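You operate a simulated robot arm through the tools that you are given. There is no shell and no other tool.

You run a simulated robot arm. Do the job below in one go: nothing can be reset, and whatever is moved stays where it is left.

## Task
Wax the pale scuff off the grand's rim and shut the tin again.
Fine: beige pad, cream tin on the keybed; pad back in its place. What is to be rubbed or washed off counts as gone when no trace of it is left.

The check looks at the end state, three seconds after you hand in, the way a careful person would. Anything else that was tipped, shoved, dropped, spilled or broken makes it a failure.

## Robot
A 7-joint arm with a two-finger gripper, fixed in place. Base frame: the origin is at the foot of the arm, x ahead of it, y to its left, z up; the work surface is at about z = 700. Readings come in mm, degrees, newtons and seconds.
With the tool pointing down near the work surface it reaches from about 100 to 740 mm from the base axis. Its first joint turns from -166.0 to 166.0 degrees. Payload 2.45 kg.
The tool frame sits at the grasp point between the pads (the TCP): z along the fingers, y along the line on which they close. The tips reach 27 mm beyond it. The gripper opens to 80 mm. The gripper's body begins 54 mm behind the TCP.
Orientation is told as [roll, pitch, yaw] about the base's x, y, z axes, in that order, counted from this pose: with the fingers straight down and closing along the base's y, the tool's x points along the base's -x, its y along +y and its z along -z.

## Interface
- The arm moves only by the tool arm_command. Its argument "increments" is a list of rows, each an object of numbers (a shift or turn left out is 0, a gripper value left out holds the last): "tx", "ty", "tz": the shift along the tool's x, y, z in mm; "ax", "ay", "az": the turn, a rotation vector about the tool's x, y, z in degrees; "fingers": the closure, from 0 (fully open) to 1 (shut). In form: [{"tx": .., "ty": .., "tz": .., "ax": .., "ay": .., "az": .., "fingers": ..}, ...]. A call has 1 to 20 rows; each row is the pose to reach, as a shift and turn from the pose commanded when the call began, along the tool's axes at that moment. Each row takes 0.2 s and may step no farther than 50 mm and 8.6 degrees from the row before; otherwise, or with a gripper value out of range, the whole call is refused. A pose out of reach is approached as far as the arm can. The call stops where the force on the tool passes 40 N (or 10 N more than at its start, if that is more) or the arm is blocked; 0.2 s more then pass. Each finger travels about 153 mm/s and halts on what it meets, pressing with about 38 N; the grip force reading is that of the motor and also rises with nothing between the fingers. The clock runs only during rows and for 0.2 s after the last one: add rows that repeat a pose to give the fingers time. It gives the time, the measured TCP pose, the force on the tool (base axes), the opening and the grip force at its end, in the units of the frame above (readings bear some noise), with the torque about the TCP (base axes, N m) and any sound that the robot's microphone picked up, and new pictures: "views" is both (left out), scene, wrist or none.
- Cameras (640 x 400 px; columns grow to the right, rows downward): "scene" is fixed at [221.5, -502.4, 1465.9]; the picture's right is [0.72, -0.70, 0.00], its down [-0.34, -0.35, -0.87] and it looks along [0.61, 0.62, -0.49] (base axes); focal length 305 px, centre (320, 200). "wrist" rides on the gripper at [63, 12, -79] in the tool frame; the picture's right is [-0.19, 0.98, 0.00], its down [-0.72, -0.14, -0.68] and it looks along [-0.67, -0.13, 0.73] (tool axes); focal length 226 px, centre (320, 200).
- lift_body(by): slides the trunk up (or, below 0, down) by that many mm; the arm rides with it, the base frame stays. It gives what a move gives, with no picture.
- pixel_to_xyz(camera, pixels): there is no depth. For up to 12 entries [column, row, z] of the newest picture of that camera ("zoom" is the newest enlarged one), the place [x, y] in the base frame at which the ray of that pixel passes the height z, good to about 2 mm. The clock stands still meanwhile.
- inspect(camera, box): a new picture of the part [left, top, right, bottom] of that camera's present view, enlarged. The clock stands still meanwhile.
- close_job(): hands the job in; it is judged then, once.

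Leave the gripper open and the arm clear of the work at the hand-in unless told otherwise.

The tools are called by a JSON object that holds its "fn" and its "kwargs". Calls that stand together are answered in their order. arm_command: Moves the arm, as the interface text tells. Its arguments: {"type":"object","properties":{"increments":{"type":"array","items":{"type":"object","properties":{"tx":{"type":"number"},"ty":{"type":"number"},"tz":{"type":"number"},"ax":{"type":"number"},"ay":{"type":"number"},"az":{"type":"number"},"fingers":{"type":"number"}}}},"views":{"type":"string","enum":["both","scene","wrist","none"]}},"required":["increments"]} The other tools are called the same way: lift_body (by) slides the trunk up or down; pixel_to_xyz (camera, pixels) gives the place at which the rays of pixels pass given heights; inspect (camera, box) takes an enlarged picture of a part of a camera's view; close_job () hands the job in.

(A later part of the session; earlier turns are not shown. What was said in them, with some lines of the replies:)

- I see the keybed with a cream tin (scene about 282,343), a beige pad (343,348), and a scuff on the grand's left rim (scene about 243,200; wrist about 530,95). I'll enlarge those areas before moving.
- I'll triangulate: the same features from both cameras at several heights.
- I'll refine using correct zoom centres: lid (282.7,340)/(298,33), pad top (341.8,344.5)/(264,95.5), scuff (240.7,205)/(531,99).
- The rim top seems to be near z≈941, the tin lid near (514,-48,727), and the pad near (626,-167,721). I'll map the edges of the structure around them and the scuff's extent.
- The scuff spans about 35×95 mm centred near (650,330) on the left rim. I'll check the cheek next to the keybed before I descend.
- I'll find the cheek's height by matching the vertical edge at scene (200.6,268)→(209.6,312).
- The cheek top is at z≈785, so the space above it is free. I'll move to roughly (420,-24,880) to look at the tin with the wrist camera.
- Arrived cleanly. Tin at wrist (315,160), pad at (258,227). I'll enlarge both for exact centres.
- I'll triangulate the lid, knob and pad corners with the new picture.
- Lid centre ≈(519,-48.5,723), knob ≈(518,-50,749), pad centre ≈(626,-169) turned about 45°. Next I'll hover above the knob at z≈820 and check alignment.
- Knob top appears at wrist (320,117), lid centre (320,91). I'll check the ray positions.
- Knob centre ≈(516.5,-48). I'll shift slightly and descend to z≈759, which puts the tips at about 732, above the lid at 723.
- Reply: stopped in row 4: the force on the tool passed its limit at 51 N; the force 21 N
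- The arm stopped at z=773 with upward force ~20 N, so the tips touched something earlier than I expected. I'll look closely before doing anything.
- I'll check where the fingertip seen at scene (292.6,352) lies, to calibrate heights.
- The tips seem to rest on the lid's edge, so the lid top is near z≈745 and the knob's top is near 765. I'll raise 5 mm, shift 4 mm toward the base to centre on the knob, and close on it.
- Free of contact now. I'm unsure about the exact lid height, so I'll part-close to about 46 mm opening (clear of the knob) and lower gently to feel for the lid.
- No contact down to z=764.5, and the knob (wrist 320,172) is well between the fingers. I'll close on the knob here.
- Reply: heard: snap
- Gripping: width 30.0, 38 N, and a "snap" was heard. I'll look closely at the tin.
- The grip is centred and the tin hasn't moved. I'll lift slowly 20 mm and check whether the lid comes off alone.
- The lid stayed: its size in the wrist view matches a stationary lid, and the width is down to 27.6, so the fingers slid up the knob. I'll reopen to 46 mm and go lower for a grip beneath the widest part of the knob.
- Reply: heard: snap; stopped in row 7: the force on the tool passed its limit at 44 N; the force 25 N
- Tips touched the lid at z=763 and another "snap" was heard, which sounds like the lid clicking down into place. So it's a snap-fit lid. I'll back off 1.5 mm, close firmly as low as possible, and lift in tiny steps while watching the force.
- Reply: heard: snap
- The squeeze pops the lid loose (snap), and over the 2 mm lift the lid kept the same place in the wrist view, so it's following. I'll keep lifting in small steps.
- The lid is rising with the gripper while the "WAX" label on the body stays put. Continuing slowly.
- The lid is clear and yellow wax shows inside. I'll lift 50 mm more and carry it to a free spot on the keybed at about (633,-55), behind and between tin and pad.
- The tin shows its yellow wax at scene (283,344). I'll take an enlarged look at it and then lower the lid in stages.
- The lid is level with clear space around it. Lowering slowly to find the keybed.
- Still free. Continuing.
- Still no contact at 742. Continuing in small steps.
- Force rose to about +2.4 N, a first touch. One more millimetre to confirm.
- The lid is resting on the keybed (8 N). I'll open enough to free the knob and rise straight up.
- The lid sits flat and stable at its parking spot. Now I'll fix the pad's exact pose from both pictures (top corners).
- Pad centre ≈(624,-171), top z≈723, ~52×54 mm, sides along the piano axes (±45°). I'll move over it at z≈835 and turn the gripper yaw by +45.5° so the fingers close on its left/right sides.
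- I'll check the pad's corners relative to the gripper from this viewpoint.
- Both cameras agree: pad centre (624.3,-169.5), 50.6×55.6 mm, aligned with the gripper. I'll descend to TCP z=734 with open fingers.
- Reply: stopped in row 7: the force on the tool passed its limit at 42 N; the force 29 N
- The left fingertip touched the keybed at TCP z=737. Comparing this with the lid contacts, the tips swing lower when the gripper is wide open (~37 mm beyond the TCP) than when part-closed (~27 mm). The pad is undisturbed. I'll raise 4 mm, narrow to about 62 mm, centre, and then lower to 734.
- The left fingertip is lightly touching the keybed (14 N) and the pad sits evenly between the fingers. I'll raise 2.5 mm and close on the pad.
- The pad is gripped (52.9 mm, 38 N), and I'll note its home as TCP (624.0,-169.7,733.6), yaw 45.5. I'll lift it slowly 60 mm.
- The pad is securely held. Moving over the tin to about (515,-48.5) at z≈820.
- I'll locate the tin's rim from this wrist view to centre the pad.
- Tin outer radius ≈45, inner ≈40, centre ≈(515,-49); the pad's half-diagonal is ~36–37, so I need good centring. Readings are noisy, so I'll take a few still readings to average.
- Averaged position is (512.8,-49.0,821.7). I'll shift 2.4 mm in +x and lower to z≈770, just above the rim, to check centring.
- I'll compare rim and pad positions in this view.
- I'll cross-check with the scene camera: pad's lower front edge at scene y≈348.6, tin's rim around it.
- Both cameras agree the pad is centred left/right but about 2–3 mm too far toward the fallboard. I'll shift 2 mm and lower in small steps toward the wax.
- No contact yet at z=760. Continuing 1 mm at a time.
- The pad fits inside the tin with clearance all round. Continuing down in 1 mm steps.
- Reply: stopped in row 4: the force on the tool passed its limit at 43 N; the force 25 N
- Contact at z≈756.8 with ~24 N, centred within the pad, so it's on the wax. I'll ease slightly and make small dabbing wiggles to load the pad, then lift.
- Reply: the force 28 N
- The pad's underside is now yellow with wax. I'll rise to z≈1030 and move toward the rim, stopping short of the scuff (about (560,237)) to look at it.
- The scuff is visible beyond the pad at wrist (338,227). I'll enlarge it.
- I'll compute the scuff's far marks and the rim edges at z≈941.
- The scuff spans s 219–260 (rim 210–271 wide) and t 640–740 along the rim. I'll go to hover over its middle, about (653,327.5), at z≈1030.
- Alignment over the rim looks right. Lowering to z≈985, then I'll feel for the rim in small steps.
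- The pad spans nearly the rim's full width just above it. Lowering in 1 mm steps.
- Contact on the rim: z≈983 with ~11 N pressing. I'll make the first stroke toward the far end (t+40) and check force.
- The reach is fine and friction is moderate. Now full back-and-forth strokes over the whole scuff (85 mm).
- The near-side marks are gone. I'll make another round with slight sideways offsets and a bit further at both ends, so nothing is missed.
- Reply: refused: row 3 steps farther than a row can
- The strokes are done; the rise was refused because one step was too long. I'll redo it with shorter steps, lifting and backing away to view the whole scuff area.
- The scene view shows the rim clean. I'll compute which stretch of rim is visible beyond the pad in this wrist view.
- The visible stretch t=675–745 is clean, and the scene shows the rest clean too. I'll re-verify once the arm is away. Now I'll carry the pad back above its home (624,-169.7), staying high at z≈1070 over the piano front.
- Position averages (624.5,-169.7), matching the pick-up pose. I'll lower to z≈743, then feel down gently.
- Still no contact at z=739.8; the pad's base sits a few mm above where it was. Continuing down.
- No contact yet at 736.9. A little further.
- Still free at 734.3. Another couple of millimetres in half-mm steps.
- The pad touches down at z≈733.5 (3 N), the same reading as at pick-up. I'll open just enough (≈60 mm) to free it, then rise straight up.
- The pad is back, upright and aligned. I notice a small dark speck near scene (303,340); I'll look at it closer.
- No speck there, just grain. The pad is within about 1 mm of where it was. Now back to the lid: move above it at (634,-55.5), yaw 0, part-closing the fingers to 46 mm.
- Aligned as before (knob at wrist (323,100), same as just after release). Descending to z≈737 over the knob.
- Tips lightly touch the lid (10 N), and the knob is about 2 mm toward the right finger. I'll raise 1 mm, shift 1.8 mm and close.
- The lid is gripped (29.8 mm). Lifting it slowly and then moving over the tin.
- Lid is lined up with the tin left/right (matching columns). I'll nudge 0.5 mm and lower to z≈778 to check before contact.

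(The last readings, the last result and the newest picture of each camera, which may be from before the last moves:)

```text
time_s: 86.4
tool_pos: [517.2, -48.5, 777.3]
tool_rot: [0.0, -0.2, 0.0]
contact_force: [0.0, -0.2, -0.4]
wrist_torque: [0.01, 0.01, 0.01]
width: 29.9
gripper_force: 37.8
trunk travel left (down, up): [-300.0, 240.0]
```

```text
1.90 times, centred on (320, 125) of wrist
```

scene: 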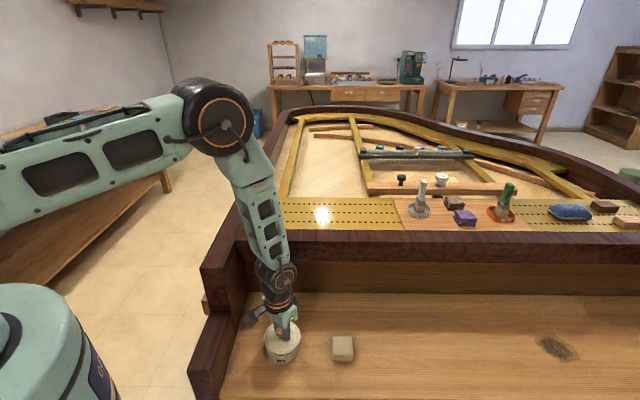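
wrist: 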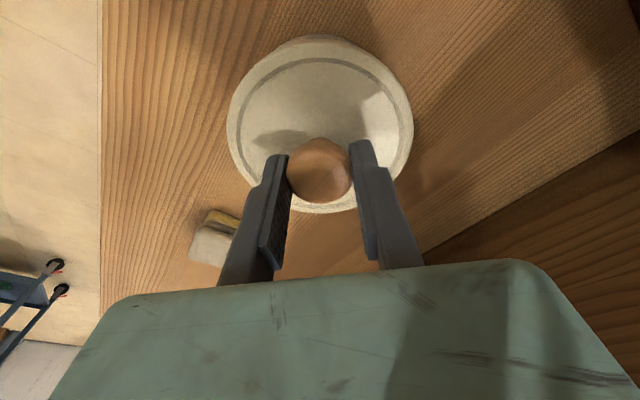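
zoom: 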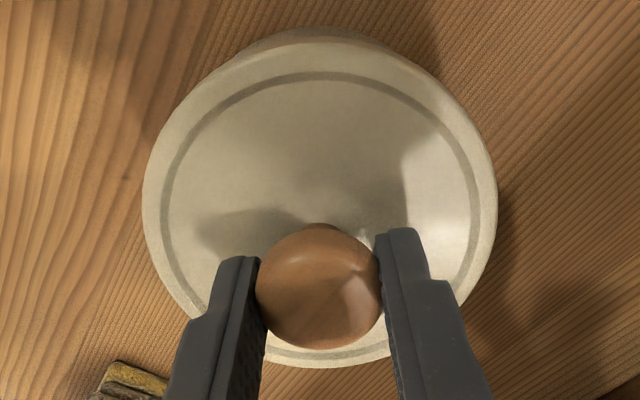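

It looks the same as during removal, with the gap evenly visible at the front right. Lowering in small steps to seat the lid.

{"fn": "arm_command", "kwargs": {"increments": [{"tz": 2}, {"tz": 4}, {"tz": 6}, {"tz": 8}, {"tz": 8}], "views": "none"}}

{"fn": "arm_command", "kwargs": {"increments": [{"tz": 0.8}, {"tz": 1.6}, {"tz": 2.4}, {"tz": 2.4}], "views": "both"}}

{"fn": "inspect", "kwargs": {"camera": "scene", "box": [235, 290, 335, 370]}}

```text
time_s: 87.6
tool_pos: [516.5, -48.8, 770.1]
tool_rot: [0.0, -0.3, 0.1]
contact_force: [-0.6, 0.7, 0.0]
wrist_torque: [0.0, 0.02, -0.01]
width: 29.8
gripper_force: 37.8
trunk travel left (down, up): [-300.0, 240.0]
```

```text
time_s: 88.6
tool_pos: [516.9, -49.5, 768.0]
tool_rot: [0.0, -0.3, 0.0]
contact_force: [0.2, -0.3, -1.0]
wrist_torque: [-0.03, -0.02, -0.02]
width: 29.6
gripper_force: 37.9
trunk travel left (down, up): [-300.0, 240.0]
```

scene: 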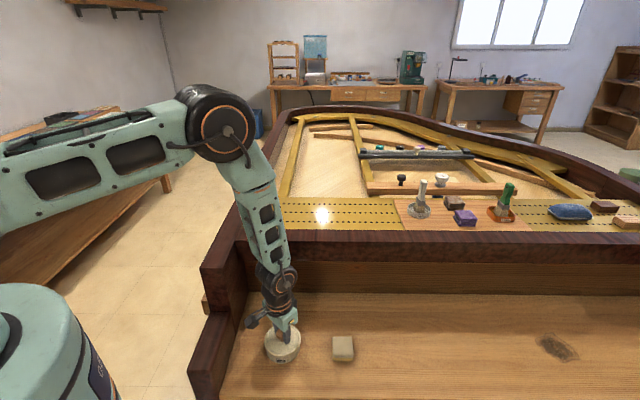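
wrist: 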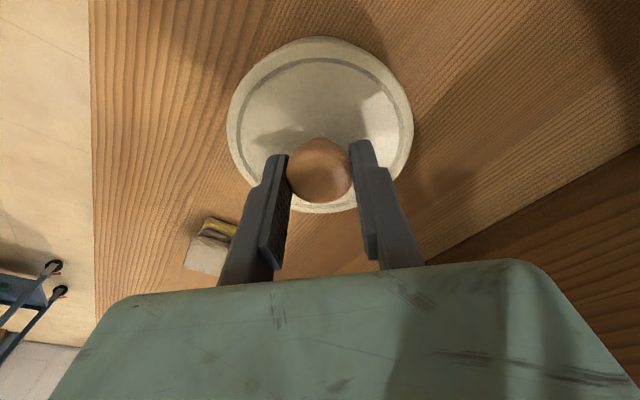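

```text
5.00 times, centred on (285, 330) of scene
```

zoom: 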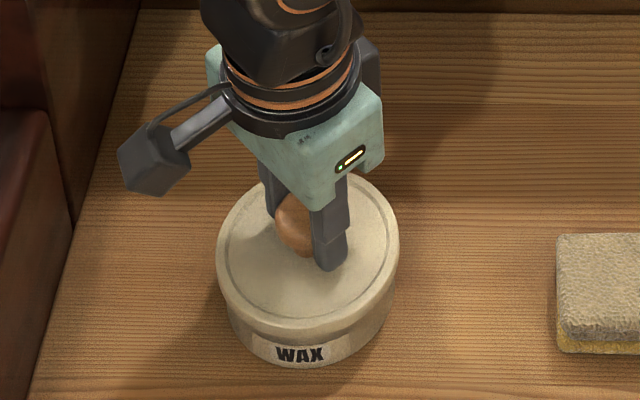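

The picture matches the one taken at the same height during removal. Continuing down.

{"fn": "arm_command", "kwargs": {"increments": [{"tz": 0.7}, {"tz": 1.4}, {"tz": 2.1}, {"tz": 2.8}, {"tz": 2.8}], "views": "none"}}

```text
time_s: 89.8
tool_pos: [518.3, -49.3, 763.9]
tool_rot: [-0.1, -0.2, 0.0]
contact_force: [0.3, -0.4, -0.6]
wrist_torque: [0.0, -0.03, 0.01]
width: 30.1
gripper_force: 37.8
trunk travel left (down, up): [-300.0, 240.0]
```

Still free at ~764. Continuing in small steps and listening for the snap.

{"fn": "arm_command", "kwargs": {"increments": [{"tz": 0.7}, {"tz": 1.4}, {"tz": 2.1}, {"tz": 2.8}, {"tz": 2.8}], "views": "none"}}

```text
time_s: 91.0
tool_pos: [516.7, -48.9, 761.6]
tool_rot: [0.0, -0.3, 0.1]
contact_force: [0.9, -0.6, -0.6]
wrist_torque: [0.03, -0.03, 0.02]
width: 29.9
gripper_force: 38.2
trunk travel left (down, up): [-300.0, 240.0]
```

{"fn": "arm_command", "kwargs": {"increments": [{"tz": 0.6}, {"tz": 1.2}, {"tz": 1.8}, {"tz": 1.8}], "views": "both"}}

{"fn": "inspect", "kwargs": {"camera": "scene", "box": [235, 290, 335, 370]}}

```text
time_s: 92.0
tool_pos: [517.6, -49.8, 762.6]
tool_rot: [0.0, -0.4, 0.0]
contact_force: [-8.1, 0.1, 27.1]
wrist_torque: [0.05, 0.37, 0.01]
width: 29.8
gripper_force: 37.9
trunk travel left (down, up): [-300.0, 240.0]
heard: snap
```

scene: 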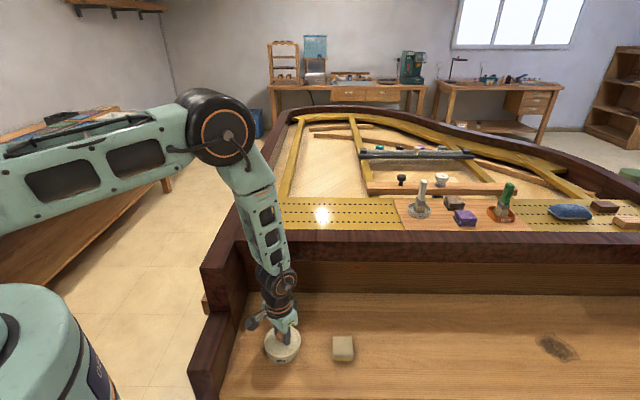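
wrist: 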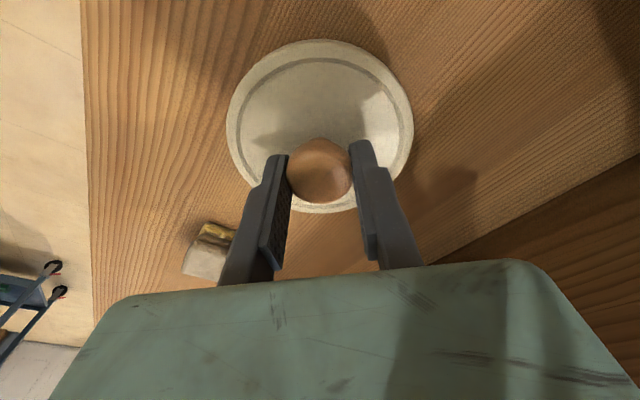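

```text
5.00 times, centred on (285, 330) of scene
```

zoom: 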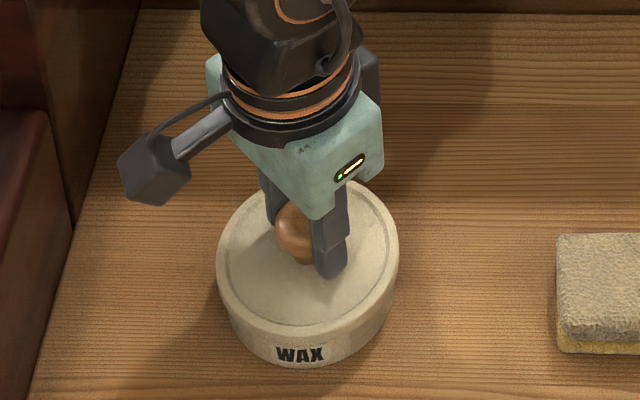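

The lid snapped shut (27 N, "snap"). I'll open gently to ~40 mm to free the knob and rise straight up.

{"fn": "arm_command", "kwargs": {"increments": [{"fingers": 0.55}, {"fingers": 0.5}, {"fingers": 0.48}, {"tz": -2, "fingers": 0.48}, {"tz": -6, "fingers": 0.46}, {"tz": -15, "fingers": 0.44}, {"tz": -30, "fingers": 0.44}, {"tz": -60, "fingers": 0.44}, {"tz": -100, "fingers": 0.3}, {"tz": -100, "fingers": 0}], "views": "both"}}

{"fn": "inspect", "kwargs": {"camera": "scene", "box": [235, 290, 335, 370]}}

{"fn": "inspect", "kwargs": {"camera": "wrist", "box": [200, 0, 440, 200]}}

```text
time_s: 94.2
tool_pos: [515.3, -47.8, 860.8]
tool_rot: [0.0, -0.3, 0.0]
contact_force: [0.3, -0.6, -0.2]
wrist_torque: [0.0, 0.0, -0.03]
width: 80.3
gripper_force: 0.0
trunk travel left (down, up): [-300.0, 240.0]
```

scene: 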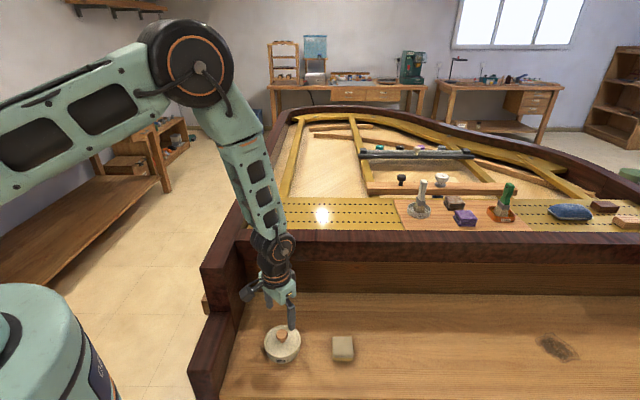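
wrist: 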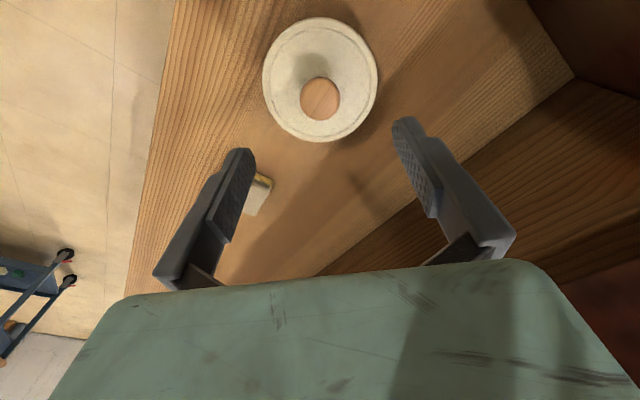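

```text
5.00 times, centred on (285, 330) of scene
```

zoom: 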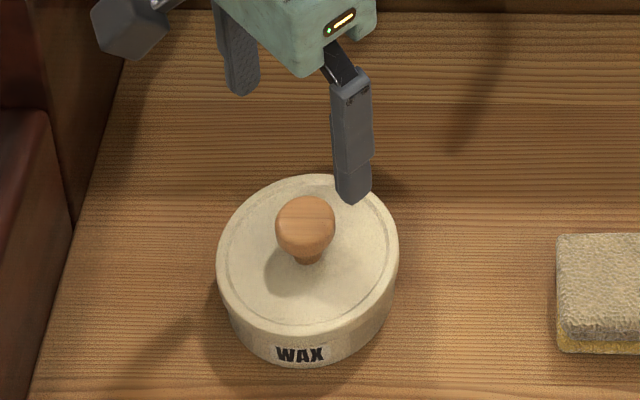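

```text
2.00 times, centred on (320, 100) of wrist
```

zoom: 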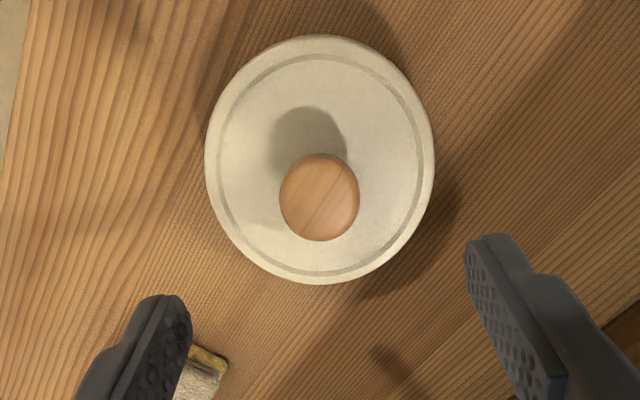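

No further snap on release, and the lid sits level as at the start. I'll rise to the starting pose, from which the wrist camera saw the scuff, and verify everything.

{"fn": "arm_command", "kwargs": {"increments": [{"ty": 5, "tz": -40, "fingers": 0}, {"ty": 10, "tz": -80}, {"ty": 15, "tz": -120}, {"ty": 20, "tz": -160}, {"ty": 25, "tz": -200}, {"ty": 30, "tz": -240}, {"ty": 35, "tz": -280}, {"ty": 40, "tz": -320}, {"ty": 45, "tz": -360}, {"ty": 45, "tz": -385}, {"ty": 45, "tz": -385}], "views": "both"}}

{"fn": "inspect", "kwargs": {"camera": "wrist", "box": [460, 40, 620, 140]}}

{"fn": "inspect", "kwargs": {"camera": "scene", "box": [190, 130, 350, 250]}}

{"fn": "inspect", "kwargs": {"camera": "scene", "box": [230, 300, 390, 400]}}

{"fn": "inspect", "kwargs": {"camera": "scene", "box": [220, 180, 270, 225]}}

```text
time_s: 96.6
tool_pos: [514.8, -2.7, 1244.7]
tool_rot: [-0.1, -0.3, 0.0]
contact_force: [-0.2, 0.3, 0.7]
wrist_torque: [0.04, 0.01, 0.01]
width: 79.9
gripper_force: 0.0
trunk travel left (down, up): [-300.0, 240.0]
```

scene: 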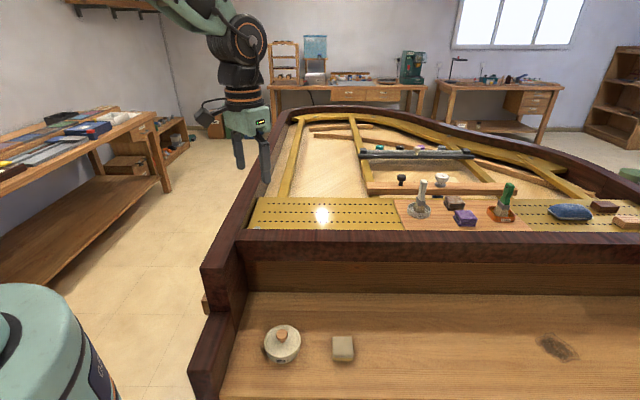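
wrist: 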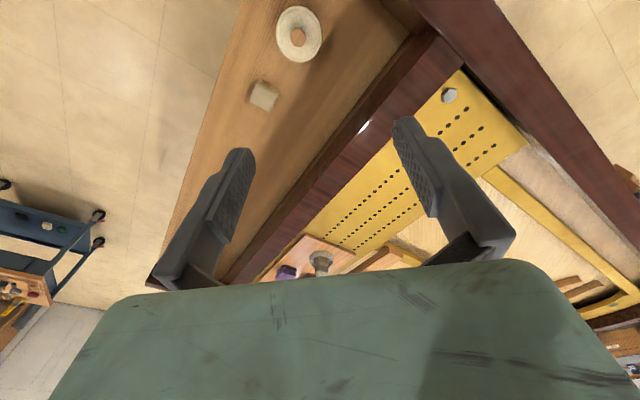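

```text
4.00 times, centred on (540, 90) of wrist
```

zoom: 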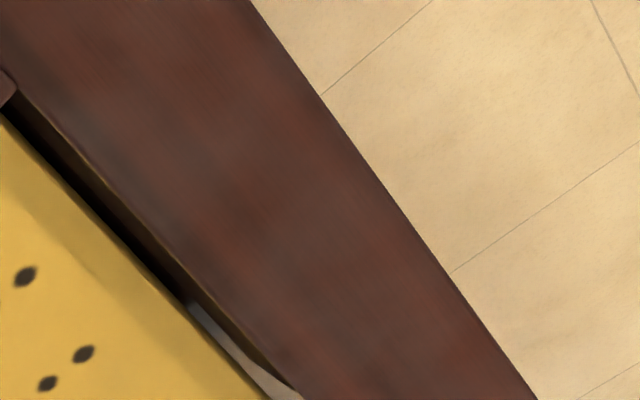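

```text
3.33 times, centred on (270, 190) of scene
```

zoom: 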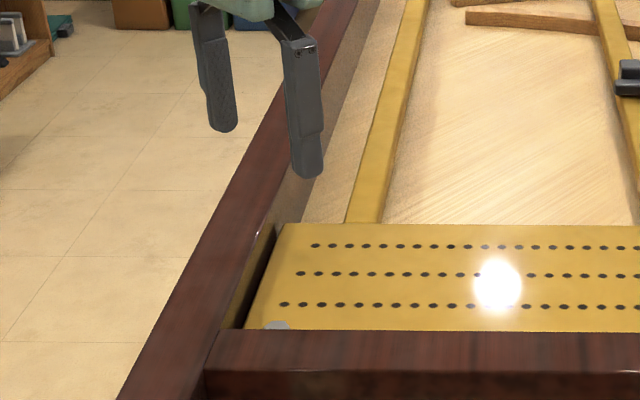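

```text
4.00 times, centred on (310, 350) of scene
```

zoom: 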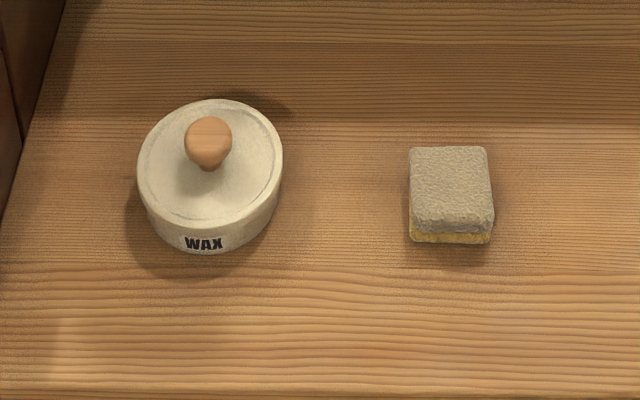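

```text
8.89 times, centred on (245, 202) of scene
```

zoom: 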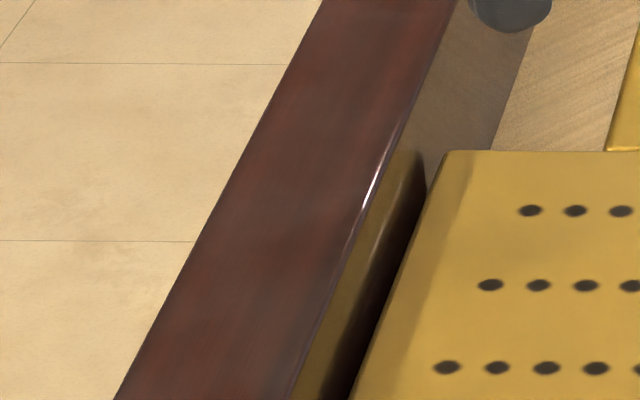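

The scuff is gone in both views. The tin looks exactly as it did at the start with its lid shut, and the pad is back in its spot. Nothing else has moved. The gripper is open and the arm is clear at its starting pose, so I'm handing in.

{"fn": "close_job", "kwargs": {}}

```text
The job is handed in.
```

The job is handed in. The scuff is gone from the grand's rim, with no trace left in either camera view.

- **Tin:** its lid is back on. I heard it snap shut, and it looks the same as it did at the start.
- **Pad:** the beige pad is back within about 1 mm of where it lay. Its underside is still yellow with wax, and it is lying wax-side down on the keybed.
- **Arm:** it is back at its starting pose with the gripper open, clear of the piano.

On the way down, the fingertips touched the tin's lid and the keybed harder than I meant and stopped at the force limit. Nothing was moved or marked that I could see.
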